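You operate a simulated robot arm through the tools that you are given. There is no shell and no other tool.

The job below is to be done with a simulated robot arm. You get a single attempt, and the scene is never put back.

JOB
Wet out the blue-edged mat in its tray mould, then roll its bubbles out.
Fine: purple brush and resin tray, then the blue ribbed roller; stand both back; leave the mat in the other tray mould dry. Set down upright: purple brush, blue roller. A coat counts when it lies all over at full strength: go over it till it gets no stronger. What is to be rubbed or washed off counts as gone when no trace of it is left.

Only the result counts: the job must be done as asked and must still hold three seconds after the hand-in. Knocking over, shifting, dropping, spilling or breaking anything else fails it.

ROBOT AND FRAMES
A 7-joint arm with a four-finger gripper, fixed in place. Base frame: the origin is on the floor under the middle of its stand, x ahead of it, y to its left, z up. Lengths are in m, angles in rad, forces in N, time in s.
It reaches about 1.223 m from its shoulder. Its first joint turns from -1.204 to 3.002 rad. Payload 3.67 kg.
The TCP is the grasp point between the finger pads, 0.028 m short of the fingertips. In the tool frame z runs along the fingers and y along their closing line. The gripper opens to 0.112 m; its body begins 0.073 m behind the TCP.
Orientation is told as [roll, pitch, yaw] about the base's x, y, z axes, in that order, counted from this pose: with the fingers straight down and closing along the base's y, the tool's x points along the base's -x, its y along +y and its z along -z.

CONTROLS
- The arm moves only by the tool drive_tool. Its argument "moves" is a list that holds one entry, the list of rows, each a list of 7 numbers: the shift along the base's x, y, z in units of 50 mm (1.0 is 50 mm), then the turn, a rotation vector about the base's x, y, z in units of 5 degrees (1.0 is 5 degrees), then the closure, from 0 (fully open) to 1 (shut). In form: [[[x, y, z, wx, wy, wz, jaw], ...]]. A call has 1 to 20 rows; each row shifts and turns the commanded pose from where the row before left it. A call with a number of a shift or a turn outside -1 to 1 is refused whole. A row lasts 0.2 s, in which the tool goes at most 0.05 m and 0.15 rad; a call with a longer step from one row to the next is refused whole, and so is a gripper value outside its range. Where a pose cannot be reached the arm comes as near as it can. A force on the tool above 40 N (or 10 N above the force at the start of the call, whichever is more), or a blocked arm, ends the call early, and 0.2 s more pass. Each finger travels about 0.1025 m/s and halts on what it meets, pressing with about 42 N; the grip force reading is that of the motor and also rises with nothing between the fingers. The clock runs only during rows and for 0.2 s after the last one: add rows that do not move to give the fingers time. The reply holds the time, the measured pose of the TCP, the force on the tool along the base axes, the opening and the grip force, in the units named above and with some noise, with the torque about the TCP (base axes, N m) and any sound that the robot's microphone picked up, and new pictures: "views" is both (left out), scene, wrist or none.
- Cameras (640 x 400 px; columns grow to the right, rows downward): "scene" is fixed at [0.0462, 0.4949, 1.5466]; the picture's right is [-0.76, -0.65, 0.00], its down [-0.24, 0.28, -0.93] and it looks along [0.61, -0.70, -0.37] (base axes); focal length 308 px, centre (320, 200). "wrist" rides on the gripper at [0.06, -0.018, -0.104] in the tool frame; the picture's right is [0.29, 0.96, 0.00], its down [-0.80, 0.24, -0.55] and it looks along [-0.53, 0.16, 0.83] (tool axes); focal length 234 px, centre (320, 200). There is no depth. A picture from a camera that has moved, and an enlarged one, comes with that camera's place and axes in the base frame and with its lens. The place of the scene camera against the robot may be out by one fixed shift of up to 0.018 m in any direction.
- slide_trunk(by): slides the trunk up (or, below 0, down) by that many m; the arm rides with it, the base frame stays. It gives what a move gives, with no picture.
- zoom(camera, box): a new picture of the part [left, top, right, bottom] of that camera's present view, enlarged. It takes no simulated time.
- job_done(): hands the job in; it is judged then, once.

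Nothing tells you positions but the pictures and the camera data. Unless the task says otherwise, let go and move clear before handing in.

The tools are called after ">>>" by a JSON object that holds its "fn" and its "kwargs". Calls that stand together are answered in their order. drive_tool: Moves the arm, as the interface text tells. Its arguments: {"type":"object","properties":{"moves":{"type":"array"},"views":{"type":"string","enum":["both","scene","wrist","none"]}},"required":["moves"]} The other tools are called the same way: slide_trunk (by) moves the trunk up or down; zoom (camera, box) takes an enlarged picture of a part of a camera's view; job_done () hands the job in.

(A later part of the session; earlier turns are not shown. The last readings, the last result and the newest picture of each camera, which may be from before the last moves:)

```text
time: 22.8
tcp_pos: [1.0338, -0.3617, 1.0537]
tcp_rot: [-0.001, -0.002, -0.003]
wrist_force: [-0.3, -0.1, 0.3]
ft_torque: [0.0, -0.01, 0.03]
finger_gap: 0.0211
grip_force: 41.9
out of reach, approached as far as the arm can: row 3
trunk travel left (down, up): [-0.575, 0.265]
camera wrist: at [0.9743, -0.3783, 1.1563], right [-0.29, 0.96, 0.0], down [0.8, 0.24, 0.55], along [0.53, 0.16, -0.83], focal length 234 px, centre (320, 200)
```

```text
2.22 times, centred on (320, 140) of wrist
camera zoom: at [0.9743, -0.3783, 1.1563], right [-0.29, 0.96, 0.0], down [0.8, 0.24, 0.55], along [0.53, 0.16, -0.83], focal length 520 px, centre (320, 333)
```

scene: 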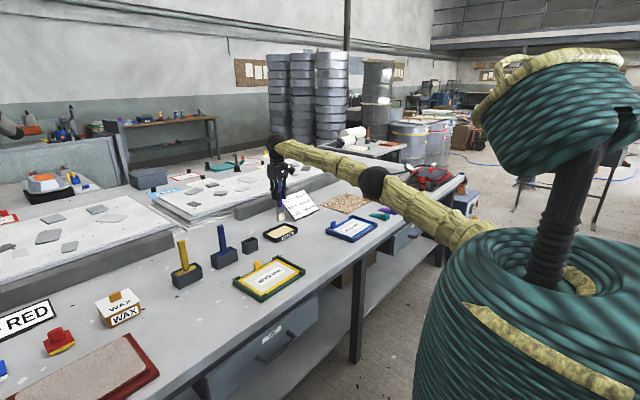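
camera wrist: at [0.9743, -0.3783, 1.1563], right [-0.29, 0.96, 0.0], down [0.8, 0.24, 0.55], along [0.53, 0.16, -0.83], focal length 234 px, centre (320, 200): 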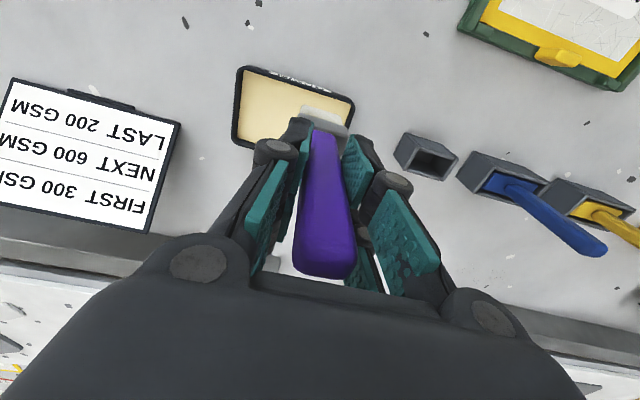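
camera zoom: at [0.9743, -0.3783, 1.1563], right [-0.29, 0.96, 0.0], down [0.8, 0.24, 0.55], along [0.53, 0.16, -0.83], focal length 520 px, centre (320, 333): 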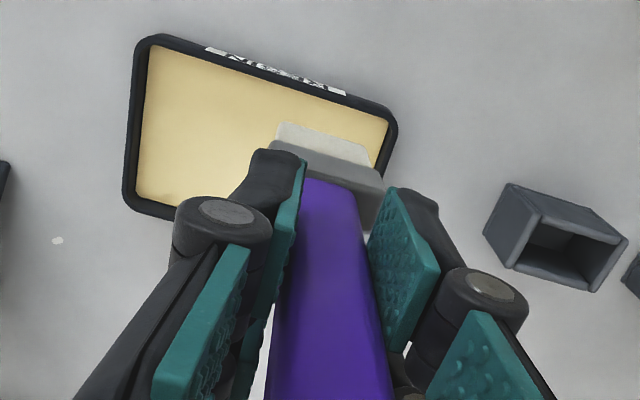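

Lowering the trunk showed that shoulder height matters little here: straight-down reach tops out near 1.11 m radius, but the mat's far corner needs about 1.16 m. A tilted grasp (fingers 45° forward-down on the upright handle) fixes that for both tools. I'll return the brush to its holder and regrasp it tilted.

>>> {"fn": "drive_tool", "kwargs": {"moves": [[[0.0, 0.818, 0.05, 0, 0, 0, 1.0], [0.19, 0.818, 0.05, 0, 0, 0, 1.0], [0.19, 0.818, 0.02, 0, 0, 0, 1.0], [0.19, 0.818, 0.02, 0, 0, 0, 1.0], [0, 0, 0, 0, 0, 0, 1.0], [0, 0, 0, 0, 0, 0, 1.0]]]}}

>>> {"fn": "drive_tool", "kwargs": {"moves": [[[0, 0, 0, 0, 0, 0, 1.0]]], "views": "none"}}

>>> {"fn": "drive_tool", "kwargs": {"moves": [[[0, 0, 0, 0, 0, 0, 1.0]]], "views": "none"}}

>>> {"fn": "zoom", "kwargs": {"camera": "wrist", "box": [220, 50, 420, 210]}}

>>> {"fn": "zoom", "kwargs": {"camera": "scene", "box": [210, 180, 310, 270]}}

```text
time: 24.1
tcp_pos: [1.061, -0.1931, 1.0611]
tcp_rot: [0.001, -0.003, 0.003]
wrist_force: [-0.3, 0.6, -0.4]
ft_torque: [-0.02, 0.0, 0.0]
finger_gap: 0.0211
grip_force: 41.8
trunk travel left (down, up): [-0.575, 0.265]
camera wrist: at [1.0004, -0.2102, 1.1637], right [-0.29, 0.96, 0.0], down [0.8, 0.24, 0.56], along [0.53, 0.16, -0.83], focal length 234 px, centre (320, 200)
```

scene: 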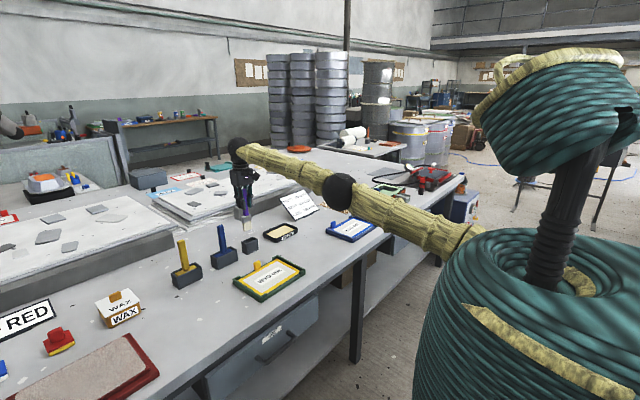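
wrist: 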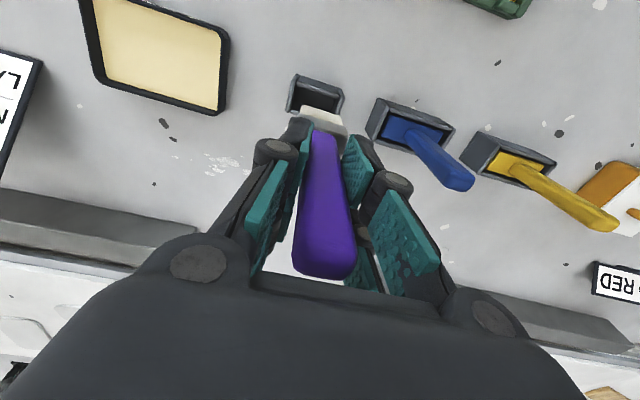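

```text
time: 24.6
tcp_pos: [1.0619, -0.1948, 1.0603]
tcp_rot: [-0.001, -0.003, -0.001]
wrist_force: [0.6, 0.3, -0.4]
ft_torque: [-0.01, -0.01, 0.0]
finger_gap: 0.0208
grip_force: 41.9
trunk travel left (down, up): [-0.575, 0.265]
```

```text
time: 24.9
tcp_pos: [1.061, -0.1948, 1.0611]
tcp_rot: [0.001, -0.004, 0.001]
wrist_force: [0.2, -0.1, -0.4]
ft_torque: [0.01, 0.02, -0.01]
finger_gap: 0.021
grip_force: 42.1
trunk travel left (down, up): [-0.575, 0.265]
```

```text
2.50 times, centred on (320, 130) of wrist
camera zoom: at [1.0004, -0.213, 1.1633], right [-0.29, 0.96, 0.0], down [0.8, 0.24, 0.56], along [0.53, 0.16, -0.83], focal length 585 px, centre (320, 375)
```

zoom: 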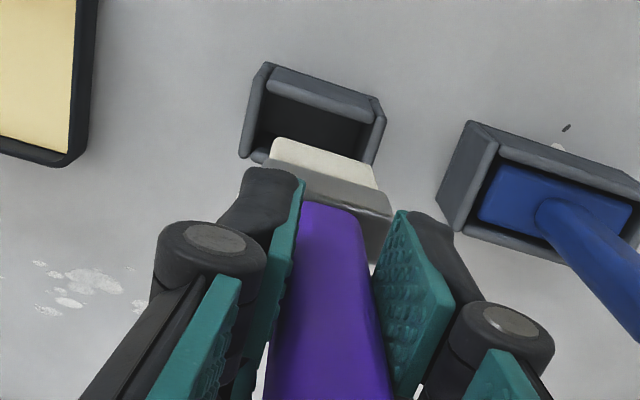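

```text
4.44 times, centred on (260, 225) of scene
camera zoom: at [0.0462, 0.4949, 1.5466], right [-0.76, -0.65, 0.0], down [-0.24, 0.28, -0.93], along [0.61, -0.7, -0.37], focal length 1370 px, centre (587, 89)
```

zoom: 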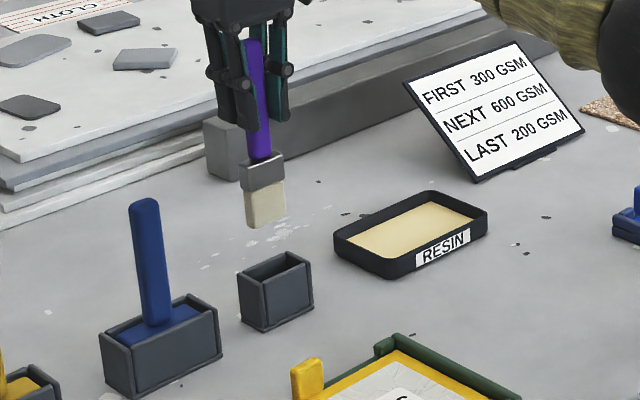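

The readings and the picture agree: the brush is about 5 mm too far +y. I'll correct that and lower it slowly back into the holder.

>>> {"fn": "drive_tool", "kwargs": {"moves": [[[0.034, -0.09, 0, 0, 0, 0, 1.0], [0, 0, -0.3, 0, 0, 0, 1.0], [0, 0, -0.3, 0, 0, 0, 1.0], [0, 0, -0.3, 0, 0, 0, 1.0], [0, 0, 0, 0, 0, 0, 1.0], [0, 0, 0, 0, 0, 0, 1.0]]]}}

>>> {"fn": "zoom", "kwargs": {"camera": "wrist", "box": [240, 50, 400, 170]}}

>>> {"fn": "zoom", "kwargs": {"camera": "scene", "box": [220, 200, 290, 265]}}

```text
time: 26.4
tcp_pos: [1.0603, -0.1961, 1.0136]
tcp_rot: [0.0, -0.002, 0.001]
wrist_force: [-0.9, 0.0, -0.9]
ft_torque: [0.0, 0.02, 0.0]
finger_gap: 0.0209
grip_force: 42.1
out of reach, approached as far as the arm can: row 1
trunk travel left (down, up): [-0.575, 0.265]
camera wrist: at [1.0008, -0.2134, 1.1174], right [-0.29, 0.96, 0.0], down [0.8, 0.24, 0.55], along [0.53, 0.16, -0.83], focal length 234 px, centre (320, 200)
```

scene: 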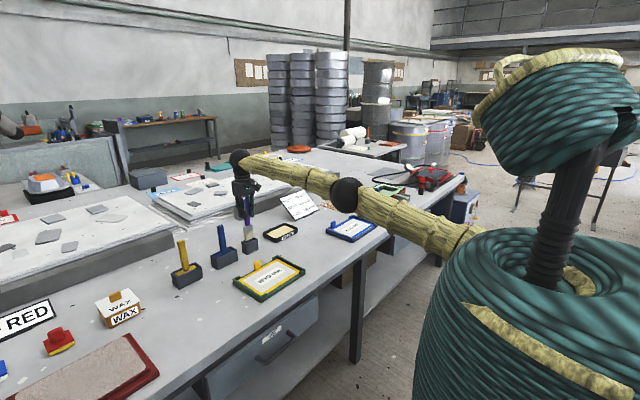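
wrist: 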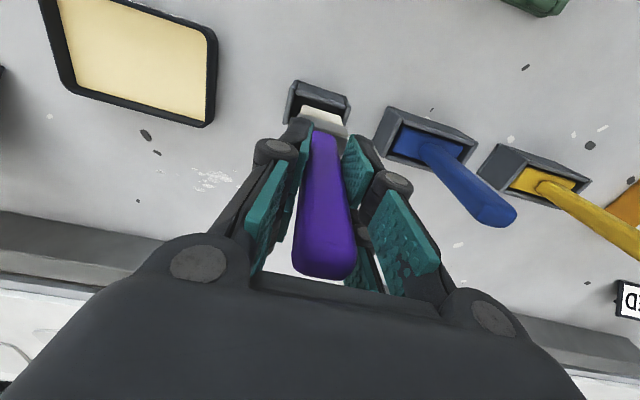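

```text
3.33 times, centred on (320, 110) of wrist
camera zoom: at [1.0008, -0.2134, 1.1174], right [-0.29, 0.96, 0.0], down [0.8, 0.24, 0.55], along [0.53, 0.16, -0.83], focal length 781 px, centre (320, 500)
```

zoom: 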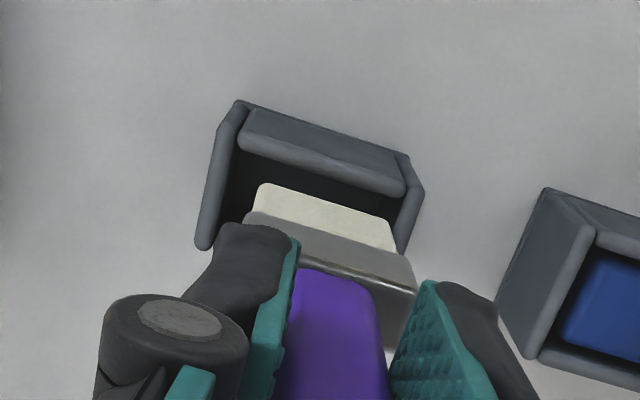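

```text
6.15 times, centred on (255, 232) of scene
camera zoom: at [0.0462, 0.4949, 1.5466], right [-0.76, -0.65, 0.0], down [-0.24, 0.28, -0.93], along [0.61, -0.7, -0.37], focal length 1896 px, centre (720, 0)
```

zoom: 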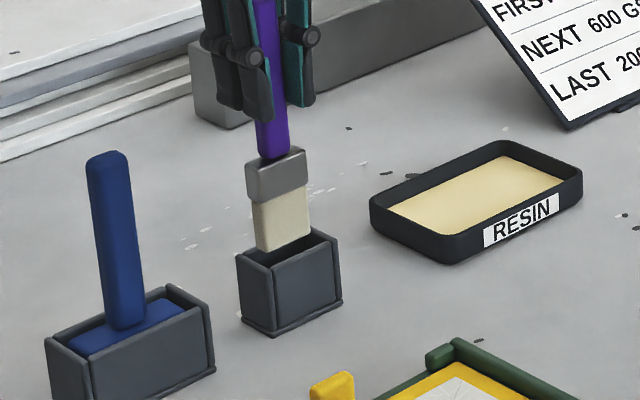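

I'm just above the holder, and one correction step was limited by reach. I'll take a few still readings to get a precise position before inserting.

>>> {"fn": "drive_tool", "kwargs": {"moves": [[[0, 0, 0, 0, 0, 0, 1.0]]], "views": "none"}}

>>> {"fn": "drive_tool", "kwargs": {"moves": [[[0, 0, 0, 0, 0, 0, 1.0]]], "views": "none"}}

>>> {"fn": "drive_tool", "kwargs": {"moves": [[[0, 0, 0, 0, 0, 0, 1.0]]], "views": "none"}}

```text
time: 26.8
tcp_pos: [1.0611, -0.1956, 1.0136]
tcp_rot: [0.0, 0.001, 0.001]
wrist_force: [0.8, -0.1, 0.2]
ft_torque: [-0.01, 0.02, -0.02]
finger_gap: 0.0211
grip_force: 41.7
trunk travel left (down, up): [-0.575, 0.265]
```

```text
time: 27.1
tcp_pos: [1.0609, -0.1964, 1.0144]
tcp_rot: [0.002, -0.002, 0.0]
wrist_force: [0.6, 0.1, 0.0]
ft_torque: [-0.04, 0.03, -0.02]
finger_gap: 0.0208
grip_force: 42.1
trunk travel left (down, up): [-0.575, 0.265]
```

```text
time: 27.6
tcp_pos: [1.0607, -0.1954, 1.0137]
tcp_rot: [0.001, -0.001, 0.0]
wrist_force: [0.6, 0.6, -0.5]
ft_torque: [-0.01, -0.04, 0.02]
finger_gap: 0.021
grip_force: 42.3
trunk travel left (down, up): [-0.575, 0.265]
```

Mean position is (1.0608, -0.1959). I'll correct to the recorded grasp pose and lower in small steps while watching force.

>>> {"fn": "drive_tool", "kwargs": {"moves": [[[0.044, -0.06, -0.1, 0, 0, 0, 1.0], [0, 0, -0.2, 0, 0, 0, 1.0], [0, 0, -0.2, 0, 0, 0, 1.0], [0, 0, -0.2, 0, 0, 0, 1.0], [0, 0, -0.2, 0, 0, 0, 1.0], [0, 0, 0, 0, 0, 0, 1.0]]]}}

>>> {"fn": "drive_tool", "kwargs": {"moves": [[[0, 0, 0, 0, 0, 0, 1.0]]], "views": "none"}}

>>> {"fn": "zoom", "kwargs": {"camera": "wrist", "box": [240, 50, 400, 170]}}

>>> {"fn": "zoom", "kwargs": {"camera": "scene", "box": [220, 200, 290, 265]}}

```text
time: 28.9
tcp_pos: [1.0644, -0.1988, 0.9701]
tcp_rot: [0.0, -0.001, -0.001]
wrist_force: [0.9, 0.7, -0.8]
ft_torque: [0.0, -0.04, 0.0]
finger_gap: 0.0212
grip_force: 42.2
trunk travel left (down, up): [-0.575, 0.265]
camera wrist: at [1.0039, -0.2164, 1.0733], right [-0.29, 0.96, 0.0], down [0.8, 0.24, 0.55], along [0.53, 0.16, -0.83], focal length 234 px, centre (320, 200)
```

scene: 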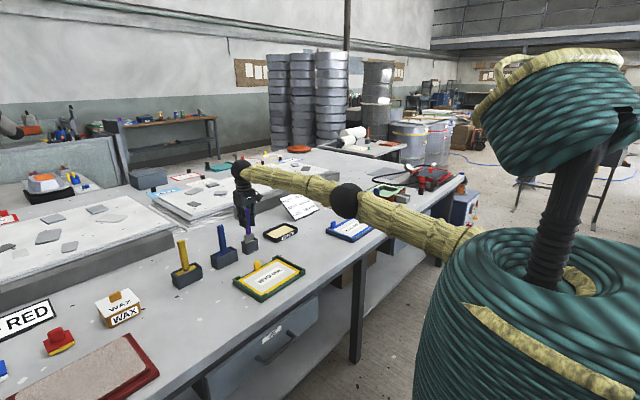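
wrist: 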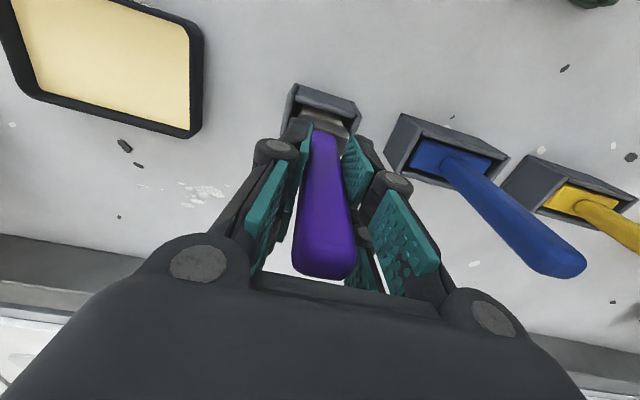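

```text
time: 29.4
tcp_pos: [1.0648, -0.1986, 0.97]
tcp_rot: [0.0, 0.0, 0.001]
wrist_force: [0.9, -0.1, -1.0]
ft_torque: [-0.02, 0.04, 0.0]
finger_gap: 0.0209
grip_force: 41.7
trunk travel left (down, up): [-0.575, 0.265]
```

```text
3.33 times, centred on (320, 110) of wrist
camera zoom: at [1.004, -0.2165, 1.0732], right [-0.29, 0.96, 0.0], down [0.8, 0.24, 0.55], along [0.53, 0.16, -0.83], focal length 781 px, centre (320, 500)
```

zoom: 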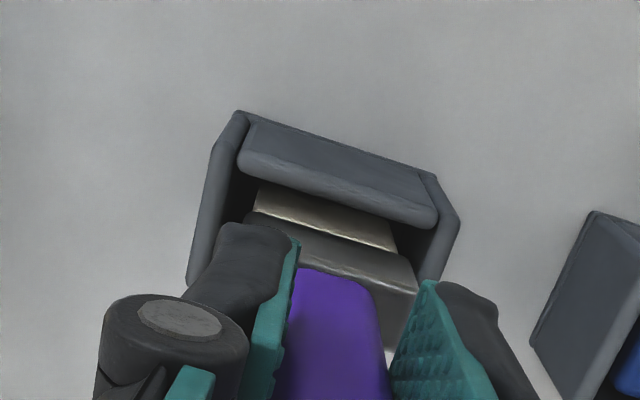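

```text
6.15 times, centred on (255, 232) of scene
camera zoom: at [0.0462, 0.4949, 1.5466], right [-0.76, -0.65, 0.0], down [-0.24, 0.28, -0.93], along [0.61, -0.7, -0.37], focal length 1896 px, centre (720, 0)
```

zoom: 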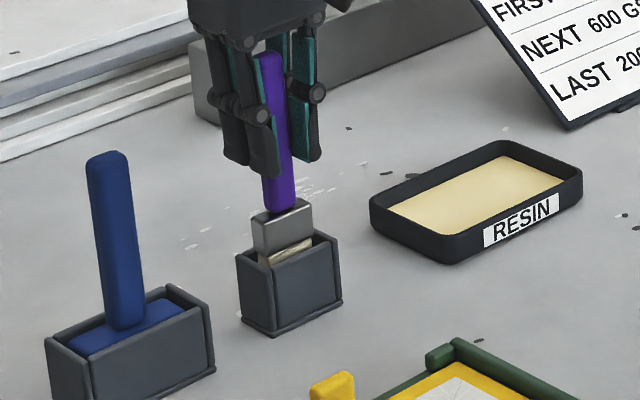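

The brush is entering the holder cleanly. I'll lower the last centimetre.

>>> {"fn": "drive_tool", "kwargs": {"moves": [[[-0.02, 0, -0.08, 0, 0, 0, 1.0], [0, 0, -0.08, 0, 0, 0, 1.0], [0, 0, -0.04, 0, 0, 0, 1.0], [0, 0, 0, 0, 0, 0, 1.0], [0, 0, 0, 0, 0, 0, 1.0]]], "views": "none"}}

>>> {"fn": "zoom", "kwargs": {"camera": "scene", "box": [220, 200, 290, 265]}}

```text
time: 30.6
tcp_pos: [1.0636, -0.199, 0.9605]
tcp_rot: [0.002, -0.001, -0.001]
wrist_force: [0.6, -0.1, -0.8]
ft_torque: [-0.01, 0.02, -0.01]
finger_gap: 0.021
grip_force: 41.3
trunk travel left (down, up): [-0.575, 0.265]
```

```text
6.15 times, centred on (255, 232) of scene
camera zoom: at [0.0462, 0.4949, 1.5466], right [-0.76, -0.65, 0.0], down [-0.24, 0.28, -0.93], along [0.61, -0.7, -0.37], focal length 1896 px, centre (720, 0)
```

zoom: 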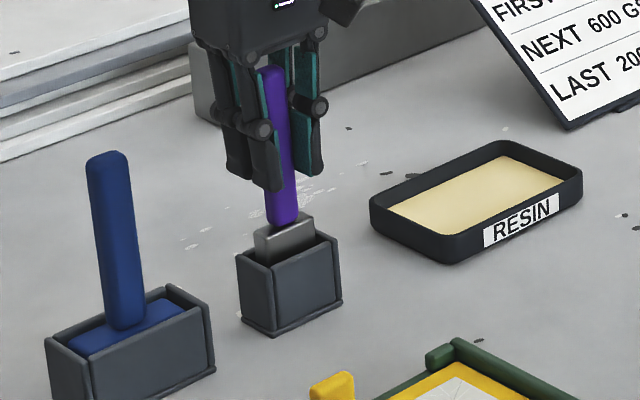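

It's almost seated, with no contact force yet. I'll lower by 1–2 mm steps until it touches, then release.

>>> {"fn": "drive_tool", "kwargs": {"moves": [[[0, 0, -0.02, 0, 0, 0, 1.0], [0, 0, -0.01, 0, 0, 0, 1.0], [0, 0, 0, 0, 0, 0, 1.0]]], "views": "none"}}

```text
time: 31.4
tcp_pos: [1.0627, -0.1999, 0.957]
tcp_rot: [0.0, 0.002, 0.0]
wrist_force: [1.5, 0.0, 4.6]
ft_torque: [0.05, -0.2, -0.02]
finger_gap: 0.0209
grip_force: 42.3
trunk travel left (down, up): [-0.575, 0.265]
```

The brush is seated (4.6 N upward). I'll ease off slightly, open the jaws and check it stands.

>>> {"fn": "drive_tool", "kwargs": {"moves": [[[0, 0, 0.016, 0, 0, 0, 1.0], [0, 0, 0, 0, 0, 0, 0.78], [0, 0, 0, 0, 0, 0, 0.7], [0, 0, 0, 0, 0, 0, 0.6], [0, 0, 0, 0, 0, 0, 0.5], [0, 0, 0, 0, 0, 0, 0.4], [0, 0, 0, 0, 0, 0, 0.4]]]}}

>>> {"fn": "zoom", "kwargs": {"camera": "wrist", "box": [220, 60, 420, 220]}}

>>> {"fn": "zoom", "kwargs": {"camera": "scene", "box": [220, 180, 290, 265]}}

```text
time: 33.0
tcp_pos: [1.0636, -0.199, 0.9589]
tcp_rot: [0.001, 0.001, 0.001]
wrist_force: [0.8, -0.6, -0.7]
ft_torque: [0.03, -0.01, -0.05]
finger_gap: 0.0671
grip_force: 0.2
trunk travel left (down, up): [-0.575, 0.265]
camera wrist: at [1.0027, -0.2166, 1.0617], right [-0.29, 0.96, 0.0], down [0.8, 0.24, 0.55], along [0.53, 0.16, -0.83], focal length 234 px, centre (320, 200)
```

scene: 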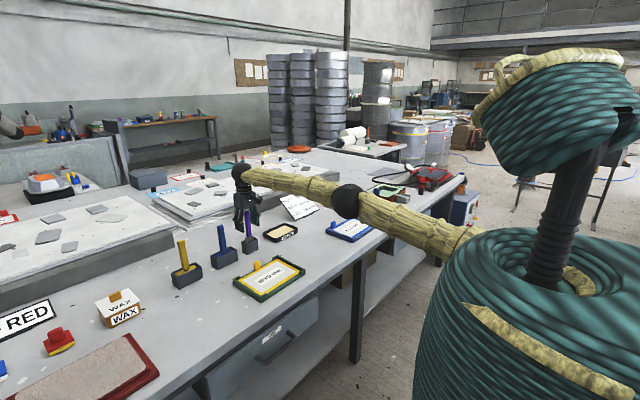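
wrist: 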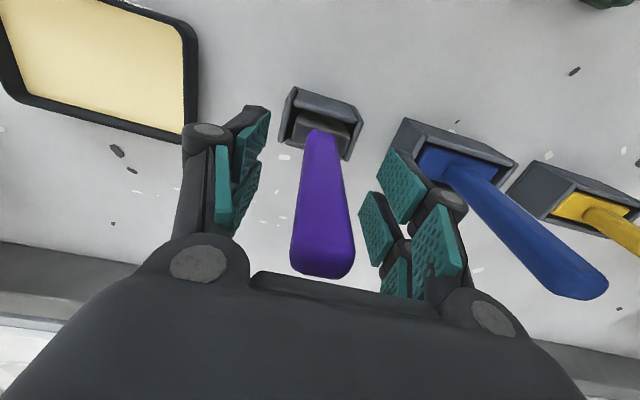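

```text
2.50 times, centred on (320, 140) of wrist
camera zoom: at [1.0027, -0.2166, 1.0617], right [-0.29, 0.96, 0.0], down [0.8, 0.24, 0.55], along [0.53, 0.16, -0.83], focal length 585 px, centre (320, 350)
```

zoom: 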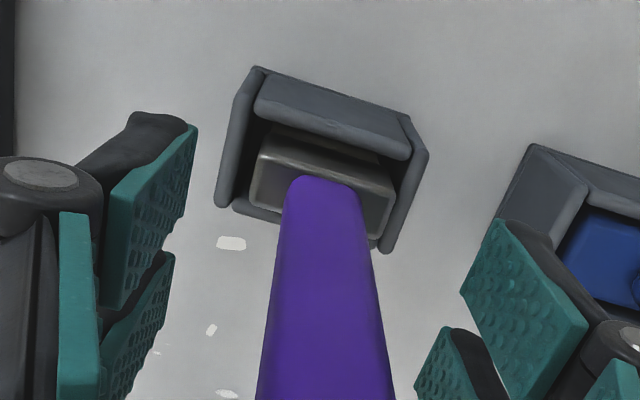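

```text
4.71 times, centred on (255, 222) of scene
camera zoom: at [0.0462, 0.4949, 1.5466], right [-0.76, -0.65, 0.0], down [-0.24, 0.28, -0.93], along [0.61, -0.7, -0.37], focal length 1450 px, centre (626, 94)
```

zoom: 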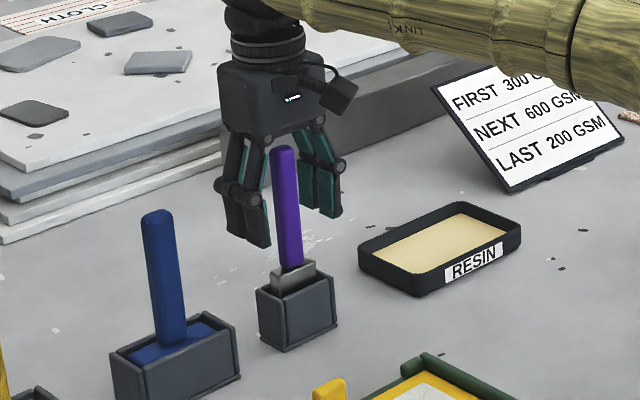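

The brush stands upright in its holder. I'll lift clear, back off, and tilt the gripper 45° so the fingers point forward and down.

>>> {"fn": "drive_tool", "kwargs": {"moves": [[[-0.1, 0, 0.8, 0, 0, 0, 0.4], [-0.2, 0, 0.9, 0, 0, 0, 0.4], [-0.6, 0, 0.6, 0, 0, 0, 0.4], [-0.6, 0, 0.6, 0, 0, 0, 0.4], [-0.6, 0, 0.3, 0, 0, 0, 0.4], [0, 0, 0, 0, -1, 0, 0.4], [0, 0, 0, 0, -1, 0, 0.4], [0, 0, 0, 0, -1, 0, 0.4], [0, 0, 0, 0, -1, 0, 0.4], [0, 0, 0, 0, -1, 0, 0.4], [0, 0, 0, 0, -1, 0, 0.4], [0, 0, 0, 0, -1, 0, 0.4], [0, 0, 0, 0, -1, 0, 0.4], [0, 0, 0, 0, -1, 0, 0.4], [0, 0, 0, 0, 0, 0, 0.4], [0, 0, 0, 0, 0, 0, 0.4]]]}}

>>> {"fn": "zoom", "kwargs": {"camera": "scene", "box": [200, 120, 340, 270]}}

```text
time: 36.4
tcp_pos: [0.958, -0.1986, 1.1196]
tcp_rot: [0.002, -0.787, 0.002]
wrist_force: [-0.3, 0.1, -0.2]
ft_torque: [0.01, 0.01, -0.02]
finger_gap: 0.0672
grip_force: 0.1
trunk travel left (down, up): [-0.575, 0.265]
camera wrist: at [0.8415, -0.2164, 1.1497], right [-0.2, 0.96, -0.2], down [0.17, 0.24, 0.96], along [0.96, 0.16, -0.21], focal length 234 px, centre (320, 200)
```

scene: 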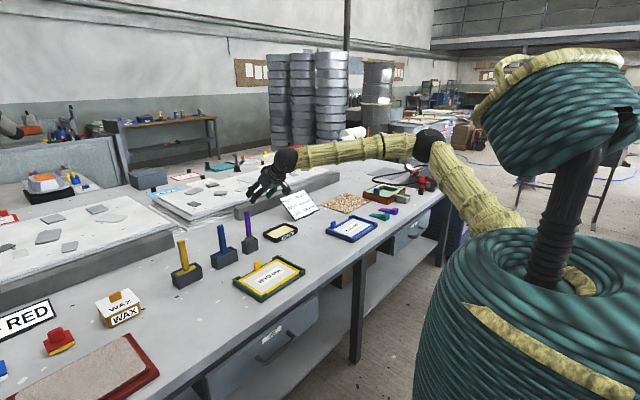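
wrist: 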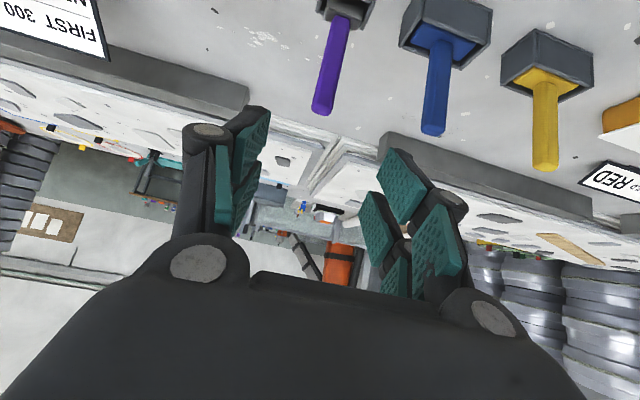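

```text
2.67 times, centred on (270, 195) of scene
camera zoom: at [0.0462, 0.4949, 1.5466], right [-0.76, -0.65, 0.0], down [-0.24, 0.28, -0.93], along [0.61, -0.7, -0.37], focal length 822 px, centre (453, 213)
```

zoom: 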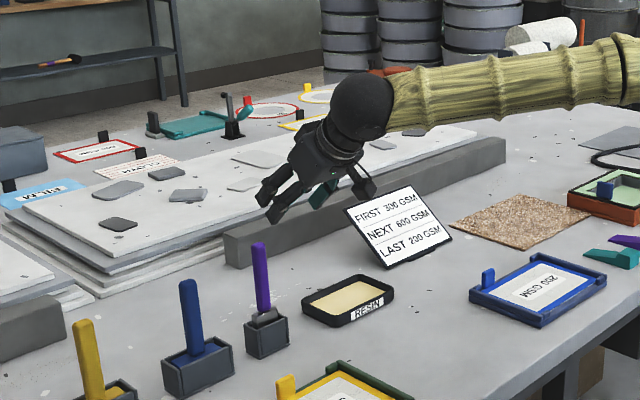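

The tilt is set. Next I'll move to a pre-grasp point along the approach line and check sideways alignment.

>>> {"fn": "drive_tool", "kwargs": {"moves": [[[0.15, -0.01, -0.75, 0, 0, 0, 0.4], [0.15, -0.01, -0.75, 0, 0, 0, 0.4], [0, 0, 0, 0, 0, 0, 0.4], [0, 0, 0, 0, 0, 0, 0.4]]]}}

>>> {"fn": "drive_tool", "kwargs": {"moves": [[[0, 0, 0, 0, 0, 0, 0.4]]], "views": "none"}}

>>> {"fn": "zoom", "kwargs": {"camera": "wrist", "box": [220, 0, 420, 200]}}

```text
time: 37.4
tcp_pos: [0.9764, -0.1997, 1.0447]
tcp_rot: [0.0, -0.785, 0.0]
wrist_force: [0.4, -0.3, 0.5]
ft_torque: [0.02, 0.0, -0.01]
finger_gap: 0.067
grip_force: 0.1
trunk travel left (down, up): [-0.575, 0.265]
camera wrist: at [0.8597, -0.2178, 1.0745], right [-0.2, 0.96, -0.2], down [0.17, 0.24, 0.96], along [0.96, 0.16, -0.21], focal length 234 px, centre (320, 200)
```

scene: 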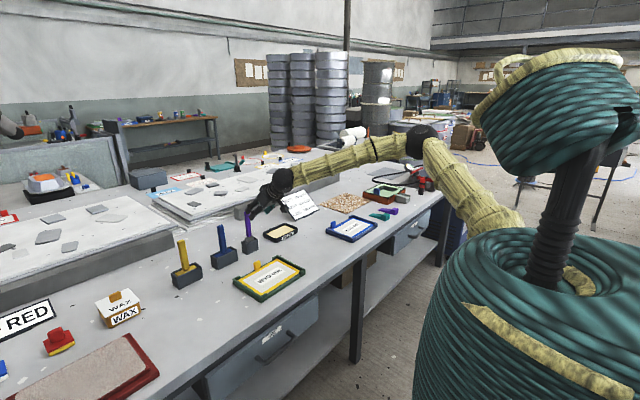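
wrist: 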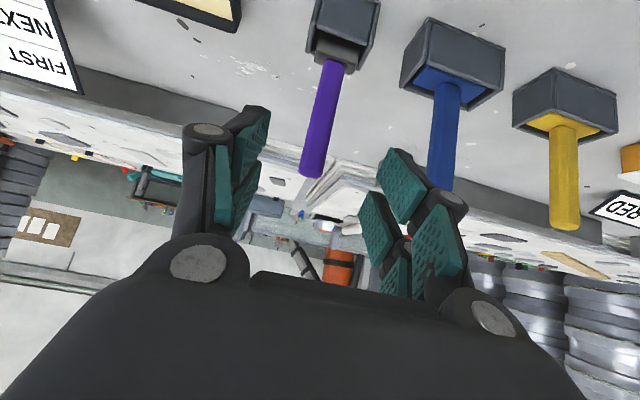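

```text
time: 37.8
tcp_pos: [0.9756, -0.1998, 1.0444]
tcp_rot: [0.0, -0.786, 0.001]
wrist_force: [-0.2, 0.2, 0.5]
ft_torque: [0.01, -0.03, 0.0]
finger_gap: 0.0674
grip_force: 0.0
trunk travel left (down, up): [-0.575, 0.265]
```

```text
2.00 times, centred on (320, 100) of wrist
camera zoom: at [0.8596, -0.2179, 1.0747], right [-0.2, 0.96, -0.2], down [0.17, 0.24, 0.96], along [0.96, 0.16, -0.21], focal length 468 px, centre (320, 400)
```

zoom: 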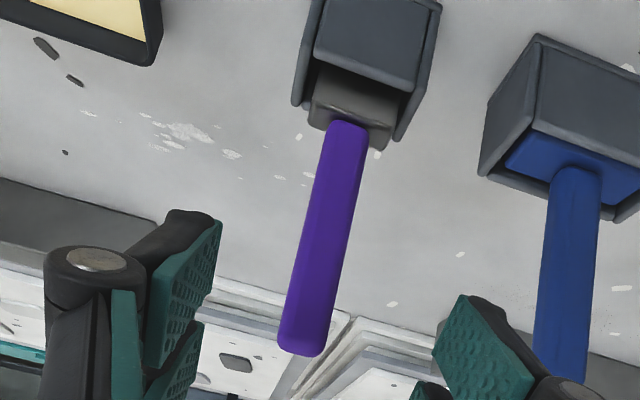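

The handle is centred at y about -0.199. I'll advance along the finger direction to straddle the handle.

>>> {"fn": "drive_tool", "kwargs": {"moves": [[[0.435, 0.005, -0.4475, 0, 0, 0, 0.4], [0.435, 0.005, -0.4475, 0, 0, 0, 0.4], [0.435, 0, -0.4475, 0, 0, 0, 0.4], [0.435, 0, -0.4475, 0, 0, 0, 0.4], [0, 0, 0, 0, 0, 0, 0.65], [0, 0, 0, 0, 0, 0, 0.65], [0, 0, 0, 0, 0, 0, 0.65]]]}}

>>> {"fn": "zoom", "kwargs": {"camera": "wrist", "box": [220, 50, 420, 250]}}

>>> {"fn": "zoom", "kwargs": {"camera": "scene", "box": [210, 180, 310, 270]}}

```text
time: 39.4
tcp_pos: [1.058, -0.1969, 0.9556]
tcp_rot: [-0.001, -0.784, -0.001]
wrist_force: [-0.7, -0.2, 0.4]
ft_torque: [0.0, -0.01, 0.04]
finger_gap: 0.0391
grip_force: 0.0
trunk travel left (down, up): [-0.575, 0.265]
camera wrist: at [0.942, -0.2136, 0.9848], right [-0.2, 0.96, -0.2], down [0.17, 0.24, 0.96], along [0.96, 0.16, -0.21], focal length 234 px, centre (320, 200)
```

scene: 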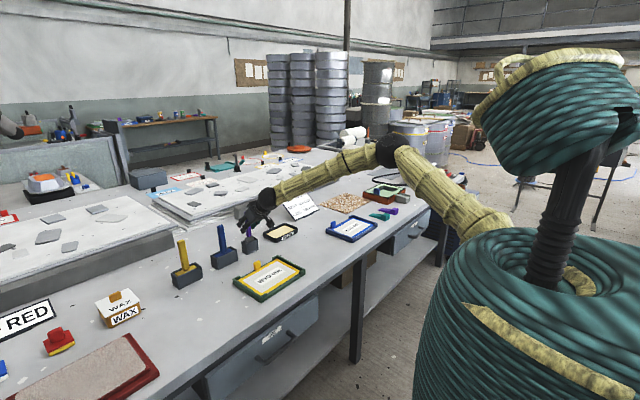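
wrist: 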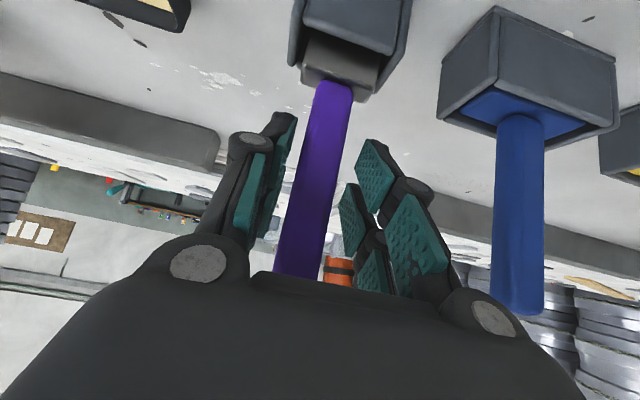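

```text
2.00 times, centred on (320, 150) of wrist
camera zoom: at [0.942, -0.2136, 0.9848], right [-0.2, 0.96, -0.2], down [0.17, 0.24, 0.96], along [0.96, 0.16, -0.21], focal length 468 px, centre (320, 300)
```

zoom: 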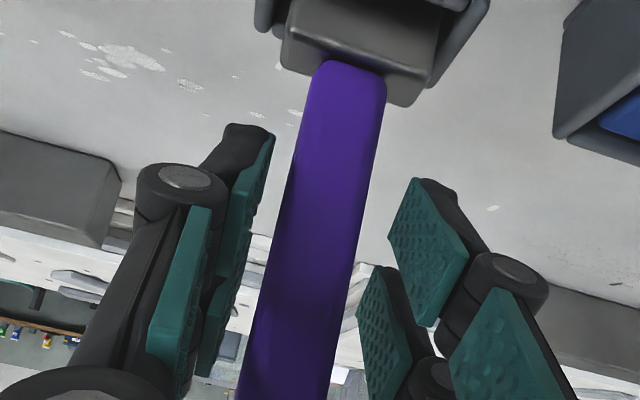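

```text
4.44 times, centred on (260, 225) of scene
camera zoom: at [0.0462, 0.4949, 1.5466], right [-0.76, -0.65, 0.0], down [-0.24, 0.28, -0.93], along [0.61, -0.7, -0.37], focal length 1370 px, centre (587, 89)
```

zoom: 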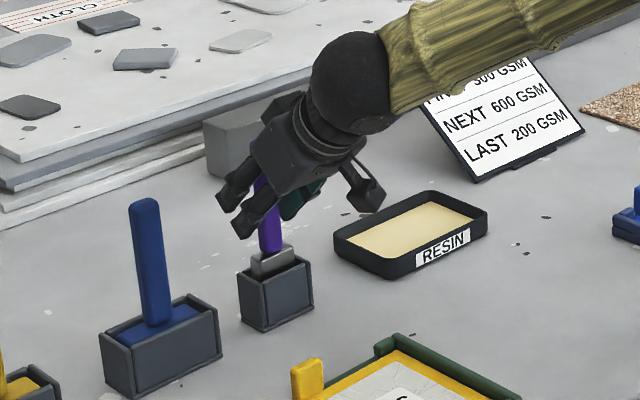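

The TCP is about 5 mm short in x and 2.5 mm off in y. I'll correct both, then close on the handle.

>>> {"fn": "drive_tool", "kwargs": {"moves": [[[0.1, -0.05, 0, 0, 0, 0, 0.65], [0, 0, 0, 0, 0, 0, 0.65], [0, 0, 0, 0, 0, 0, 0.65]]], "views": "wrist"}}

>>> {"fn": "zoom", "kwargs": {"camera": "wrist", "box": [220, 50, 420, 250]}}

>>> {"fn": "drive_tool", "kwargs": {"moves": [[[0, 0, 0, 0, 0, 0, 0.65]]], "views": "none"}}

```text
time: 40.1
tcp_pos: [1.0634, -0.2005, 0.9539]
tcp_rot: [0.001, -0.786, 0.0]
wrist_force: [-0.7, -0.3, 1.2]
ft_torque: [-0.02, -0.01, -0.01]
finger_gap: 0.0391
grip_force: 0.0
trunk travel left (down, up): [-0.575, 0.265]
camera wrist: at [0.9472, -0.2175, 0.9841], right [-0.2, 0.96, -0.2], down [0.17, 0.24, 0.96], along [0.96, 0.16, -0.21], focal length 234 px, centre (320, 200)
```

wrist: 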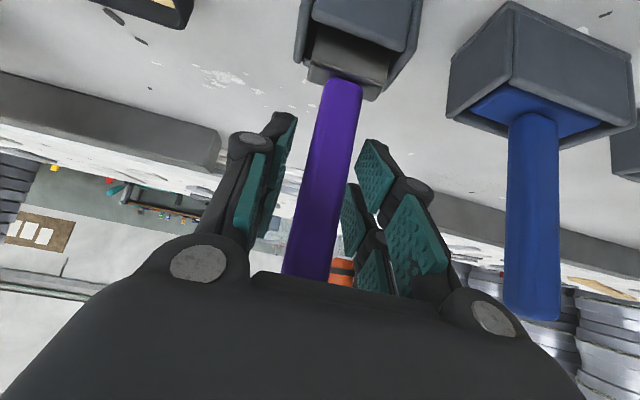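

```text
2.00 times, centred on (320, 150) of wrist
camera zoom: at [0.9472, -0.2175, 0.9841], right [-0.2, 0.96, -0.2], down [0.17, 0.24, 0.96], along [0.96, 0.16, -0.21], focal length 468 px, centre (320, 300)
```

zoom: 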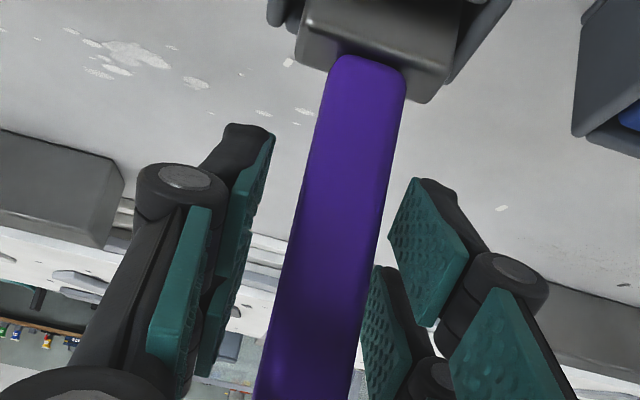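

```text
time: 40.5
tcp_pos: [1.0636, -0.2005, 0.9534]
tcp_rot: [0.0, -0.786, -0.001]
wrist_force: [-0.8, -0.1, 0.1]
ft_torque: [0.02, 0.0, 0.02]
finger_gap: 0.039
grip_force: 0.1
trunk travel left (down, up): [-0.575, 0.265]
```

The handle's front face appears exactly where a centred handle should. Closing gently.

>>> {"fn": "drive_tool", "kwargs": {"moves": [[[0, 0, 0, 0, 0, 0, 0.75], [0, 0, 0, 0, 0, 0, 0.8], [0, 0, 0, 0, 0, 0, 0.85], [0, 0, 0, 0, 0, 0, 1.0], [0, 0, 0, 0, 0, 0, 1.0], [0, 0, 0, 0, 0, 0, 1.0]]], "views": "wrist"}}

>>> {"fn": "drive_tool", "kwargs": {"moves": [[[0, 0, 0, 0, 0, 0, 1.0]]], "views": "none"}}

>>> {"fn": "drive_tool", "kwargs": {"moves": [[[0, 0, 0, 0, 0, 0, 1.0]]], "views": "none"}}

>>> {"fn": "drive_tool", "kwargs": {"moves": [[[0, 0, 0, 0, 0, 0, 1.0]]], "views": "none"}}

```text
time: 42.0
tcp_pos: [1.0632, -0.2011, 0.9528]
tcp_rot: [0.001, -0.785, -0.001]
wrist_force: [0.1, 0.2, 0.5]
ft_torque: [0.0, 0.03, 0.01]
finger_gap: 0.0209
grip_force: 42.0
trunk travel left (down, up): [-0.575, 0.265]
camera wrist: at [0.9472, -0.2174, 0.9841], right [-0.2, 0.96, -0.2], down [0.17, 0.24, 0.96], along [0.96, 0.16, -0.21], focal length 234 px, centre (320, 200)
```

wrist: 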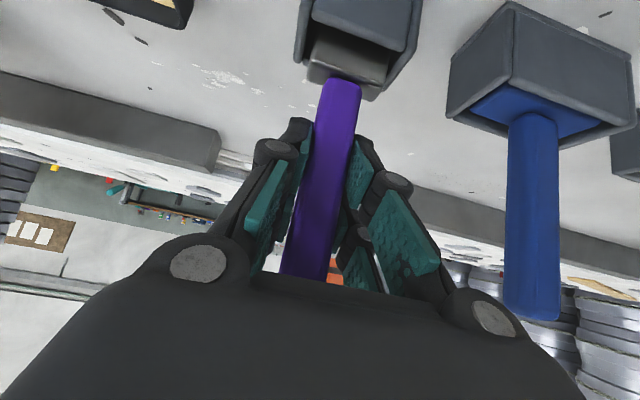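

```text
time: 42.4
tcp_pos: [1.063, -0.1992, 0.9543]
tcp_rot: [0.0, -0.784, 0.0]
wrist_force: [0.0, 0.8, 0.5]
ft_torque: [0.01, 0.0, 0.01]
finger_gap: 0.021
grip_force: 42.3
trunk travel left (down, up): [-0.575, 0.265]
```

```text
time: 42.8
tcp_pos: [1.0637, -0.1995, 0.9534]
tcp_rot: [0.0, -0.786, 0.0]
wrist_force: [0.5, 0.9, 0.1]
ft_torque: [-0.01, 0.01, -0.02]
finger_gap: 0.0211
grip_force: 42.3
trunk travel left (down, up): [-0.575, 0.265]
```

```text
time: 43.1
tcp_pos: [1.0632, -0.2009, 0.9536]
tcp_rot: [-0.001, -0.787, 0.0]
wrist_force: [0.6, -1.0, 1.2]
ft_torque: [0.03, 0.0, -0.03]
finger_gap: 0.0207
grip_force: 42.2
trunk travel left (down, up): [-0.575, 0.265]
```

Firm grip at about (1.0633, -0.2002, 0.9536), with the brush seated. I'll lift it straight up by 0.10 m.

>>> {"fn": "drive_tool", "kwargs": {"moves": [[[0, 0, 0.2, 0, 0, 0, 1.0], [0, 0, 0.3, 0, 0, 0, 1.0], [0, 0, 0.5, 0, 0, 0, 1.0], [0, 0, 0.5, 0, 0, 0, 1.0], [0, 0, 0.5, 0, 0, 0, 1.0], [0, 0, 0, 0, 0, 0, 1.0]]]}}

>>> {"fn": "zoom", "kwargs": {"camera": "scene", "box": [210, 180, 310, 270]}}

>>> {"fn": "zoom", "kwargs": {"camera": "wrist", "box": [220, 0, 420, 200]}}

```text
time: 44.5
tcp_pos: [1.0636, -0.2014, 1.0544]
tcp_rot: [0.002, -0.783, 0.001]
wrist_force: [0.1, 0.4, -1.0]
ft_torque: [0.01, -0.03, -0.04]
finger_gap: 0.021
grip_force: 41.9
trunk travel left (down, up): [-0.575, 0.265]
camera wrist: at [0.9477, -0.219, 1.084], right [-0.2, 0.96, -0.2], down [0.17, 0.24, 0.96], along [0.96, 0.16, -0.21], focal length 234 px, centre (320, 200)
```

scene: 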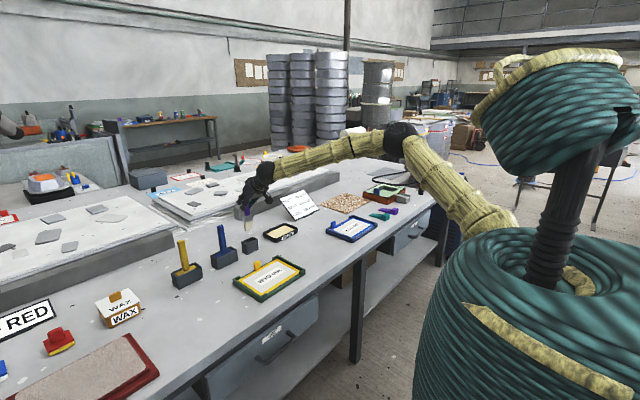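
wrist: 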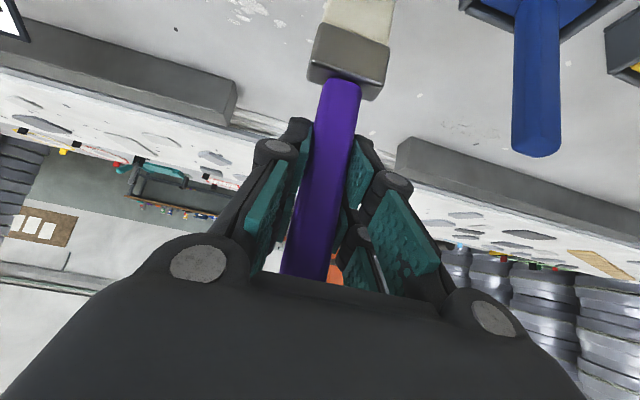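

```text
4.44 times, centred on (260, 225) of scene
camera zoom: at [0.0462, 0.4949, 1.5466], right [-0.76, -0.65, 0.0], down [-0.24, 0.28, -0.93], along [0.61, -0.7, -0.37], focal length 1370 px, centre (587, 89)
```

zoom: 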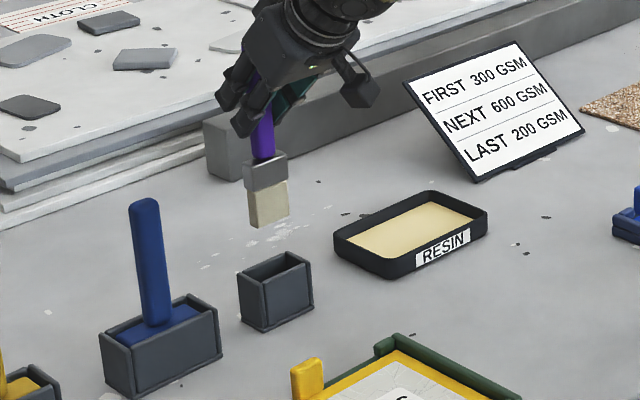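

```text
2.00 times, centred on (320, 100) of wrist
camera zoom: at [0.9477, -0.219, 1.084], right [-0.2, 0.96, -0.2], down [0.17, 0.24, 0.96], along [0.96, 0.16, -0.21], focal length 468 px, centre (320, 400)
```

zoom: 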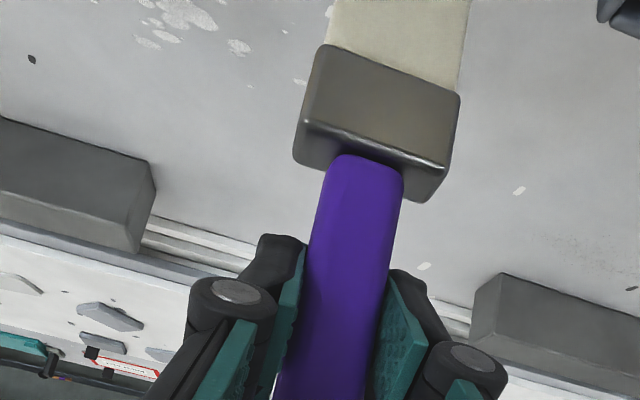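

The brush hangs straight in the tilted grip. I'll carry it over the middle of the resin tray.

>>> {"fn": "drive_tool", "kwargs": {"moves": [[[0.01, -0.95, -0.05, 0, 0, 0, 1.0], [0.01, -0.95, -0.05, 0, 0, 0, 1.0], [0.01, -0.95, -0.05, 0, 0, 0, 1.0], [0.01, -0.95, -0.05, 0, 0, 0, 1.0], [0, 0, 0, 0, 0, 0, 1.0], [0, 0, 0, 0, 0, 0, 1.0]]]}}

>>> {"fn": "zoom", "kwargs": {"camera": "scene", "box": [230, 180, 330, 260]}}

```text
time: 46.0
tcp_pos: [1.0653, -0.3936, 1.0458]
tcp_rot: [0.001, -0.786, 0.0]
wrist_force: [0.6, -0.4, -0.1]
ft_torque: [-0.02, -0.01, 0.01]
finger_gap: 0.021
grip_force: 42.1
trunk travel left (down, up): [-0.575, 0.265]
camera wrist: at [0.9485, -0.4121, 1.0758], right [-0.2, 0.96, -0.2], down [0.17, 0.24, 0.96], along [0.96, 0.16, -0.21], focal length 234 px, centre (320, 200)
```

scene: 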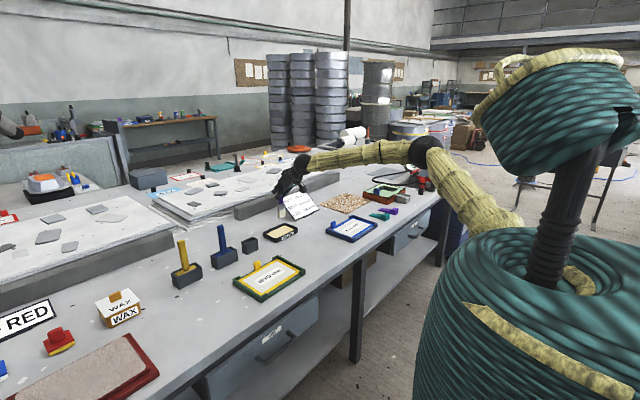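
wrist: 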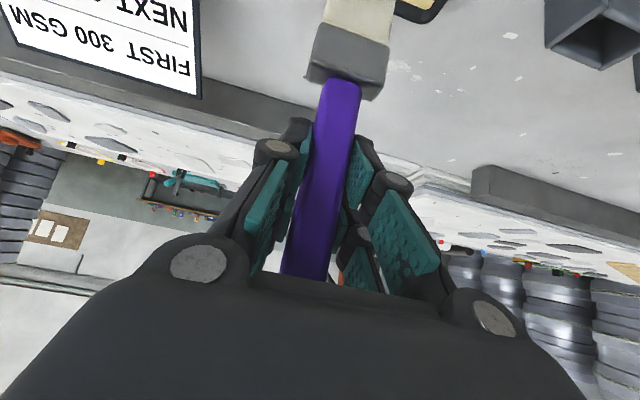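

```text
5.00 times, centred on (280, 220) of scene
camera zoom: at [0.0462, 0.4949, 1.5466], right [-0.76, -0.65, 0.0], down [-0.24, 0.28, -0.93], along [0.61, -0.7, -0.37], focal length 1541 px, centre (520, 100)
```

zoom: 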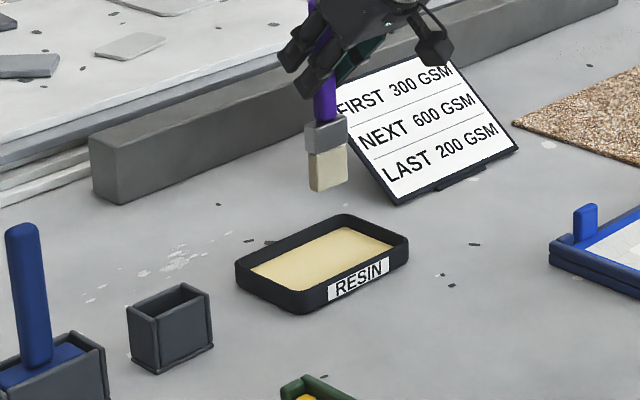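

The brush is centred over the resin. I'll descend in steps, watching force, until the bristles reach the resin.

>>> {"fn": "drive_tool", "kwargs": {"moves": [[[0, 0, -0.5, 0, 0, 0, 1.0], [0, 0, -0.5, 0, 0, 0, 1.0], [0, 0, -0.4, 0, 0, 0, 1.0], [0, 0, 0, 0, 0, 0, 1.0]]], "views": "none"}}

>>> {"fn": "zoom", "kwargs": {"camera": "scene", "box": [240, 190, 320, 260]}}

```text
time: 47.0
tcp_pos: [1.0665, -0.3919, 0.9748]
tcp_rot: [0.0, -0.785, 0.001]
wrist_force: [-0.7, -0.6, -1.4]
ft_torque: [-0.01, 0.01, 0.0]
finger_gap: 0.0209
grip_force: 42.1
trunk travel left (down, up): [-0.575, 0.265]
```

```text
5.71 times, centred on (280, 225) of scene
camera zoom: at [0.0462, 0.4949, 1.5466], right [-0.76, -0.65, 0.0], down [-0.24, 0.28, -0.93], along [0.61, -0.7, -0.37], focal length 1761 px, centre (549, 57)
```

zoom: 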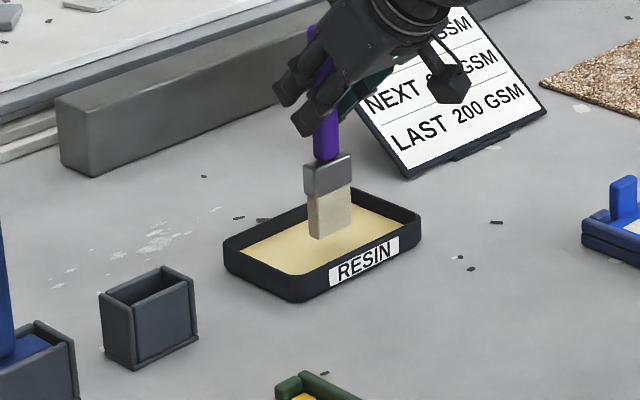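

The bristles are now inside the rim and still above the resin. I'll continue down in small steps.

>>> {"fn": "drive_tool", "kwargs": {"moves": [[[0, 0, -0.08, 0, 0, 0, 1.0], [0, 0, -0.08, 0, 0, 0, 1.0], [0, 0, -0.08, 0, 0, 0, 1.0], [0, 0, 0, 0, 0, 0, 1.0]]], "views": "none"}}

>>> {"fn": "drive_tool", "kwargs": {"moves": [[[0, 0, -0.06, 0, 0, 0, 1.0], [0, 0, -0.06, 0, 0, 0, 1.0], [0, 0, 0, 0, 0, 0, 1.0]]], "views": "none"}}

>>> {"fn": "zoom", "kwargs": {"camera": "scene", "box": [240, 190, 320, 260]}}

```text
time: 48.0
tcp_pos: [1.0662, -0.3926, 0.9609]
tcp_rot: [0.002, -0.785, -0.001]
wrist_force: [0.8, -1.0, -1.2]
ft_torque: [-0.04, 0.0, 0.02]
finger_gap: 0.0212
grip_force: 42.0
trunk travel left (down, up): [-0.575, 0.265]
```

```text
time: 48.8
tcp_pos: [1.0656, -0.3912, 0.9603]
tcp_rot: [0.001, -0.789, 0.0]
wrist_force: [5.6, -2.8, 21.6]
ft_torque: [-0.29, -0.63, 0.0]
finger_gap: 0.0211
grip_force: 41.7
trunk travel left (down, up): [-0.575, 0.265]
```

```text
5.71 times, centred on (280, 225) of scene
camera zoom: at [0.0462, 0.4949, 1.5466], right [-0.76, -0.65, 0.0], down [-0.24, 0.28, -0.93], along [0.61, -0.7, -0.37], focal length 1761 px, centre (549, 57)
```

zoom: 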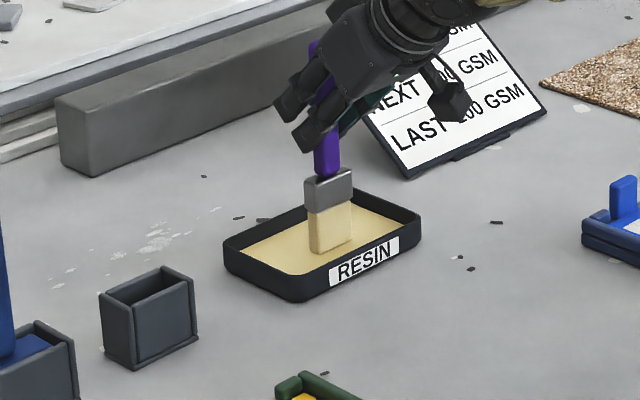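

The bristles touched (21.6 N) and have turned resin-coloured. I'll ease off the pressure, dwell briefly while still touching, then lift and inspect.

>>> {"fn": "drive_tool", "kwargs": {"moves": [[[0, 0, 0.07, 0, 0, 0, 1.0], [0, 0, 0, 0, 0, 0, 1.0], [0, 0, 0, 0, 0, 0, 1.0], [0, 0, 0, 0, 0, 0, 1.0]]], "views": "none"}}

>>> {"fn": "drive_tool", "kwargs": {"moves": [[[0, 0, 0.3, 0, 0, 0, 1.0], [0, 0, 0.5, 0, 0, 0, 1.0], [0, 0, 0.8, 0, 0, 0, 1.0], [0, 0, 0, 0, 0, 0, 1.0]]], "views": "none"}}

>>> {"fn": "zoom", "kwargs": {"camera": "scene", "box": [240, 180, 320, 250]}}

>>> {"fn": "zoom", "kwargs": {"camera": "wrist", "box": [260, 0, 420, 130]}}

```text
time: 49.8
tcp_pos: [1.0656, -0.3912, 0.9604]
tcp_rot: [0.0, -0.785, 0.001]
wrist_force: [0.5, 0.6, 12.9]
ft_torque: [0.11, 0.02, 0.01]
finger_gap: 0.0213
grip_force: 42.1
trunk travel left (down, up): [-0.575, 0.265]
```

```text
time: 50.8
tcp_pos: [1.0644, -0.3922, 1.0386]
tcp_rot: [0.001, -0.784, 0.0]
wrist_force: [-0.1, -0.2, -0.8]
ft_torque: [-0.01, 0.01, -0.02]
finger_gap: 0.0211
grip_force: 41.5
trunk travel left (down, up): [-0.575, 0.265]
```

```text
5.71 times, centred on (280, 215) of scene
camera zoom: at [0.0462, 0.4949, 1.5466], right [-0.76, -0.65, 0.0], down [-0.24, 0.28, -0.93], along [0.61, -0.7, -0.37], focal length 1761 px, centre (549, 114)
```

zoom: 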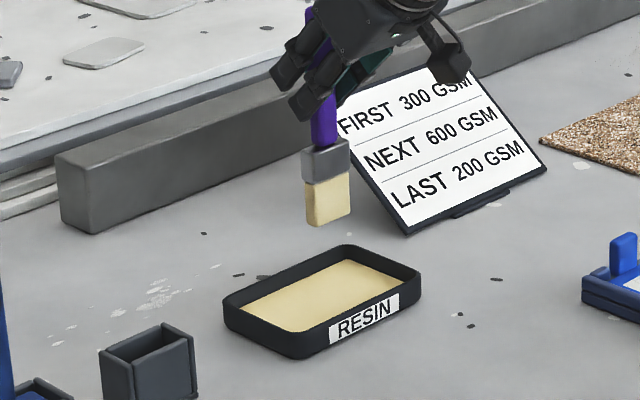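

```text
3.08 times, centred on (340, 65) of wrist
camera zoom: at [0.9488, -0.4101, 1.0699], right [-0.2, 0.96, -0.2], down [0.17, 0.24, 0.96], along [0.96, 0.16, -0.22], focal length 720 px, centre (258, 615)
```

zoom: 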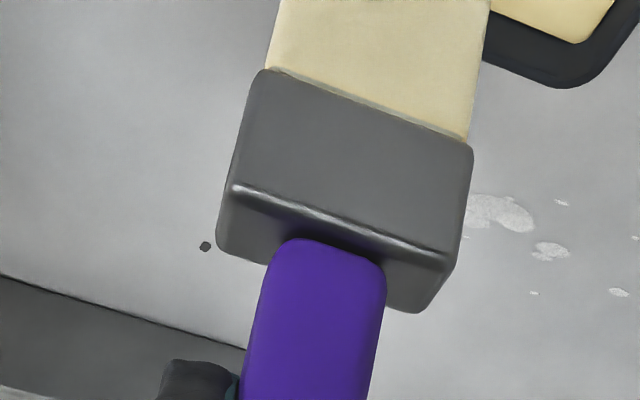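

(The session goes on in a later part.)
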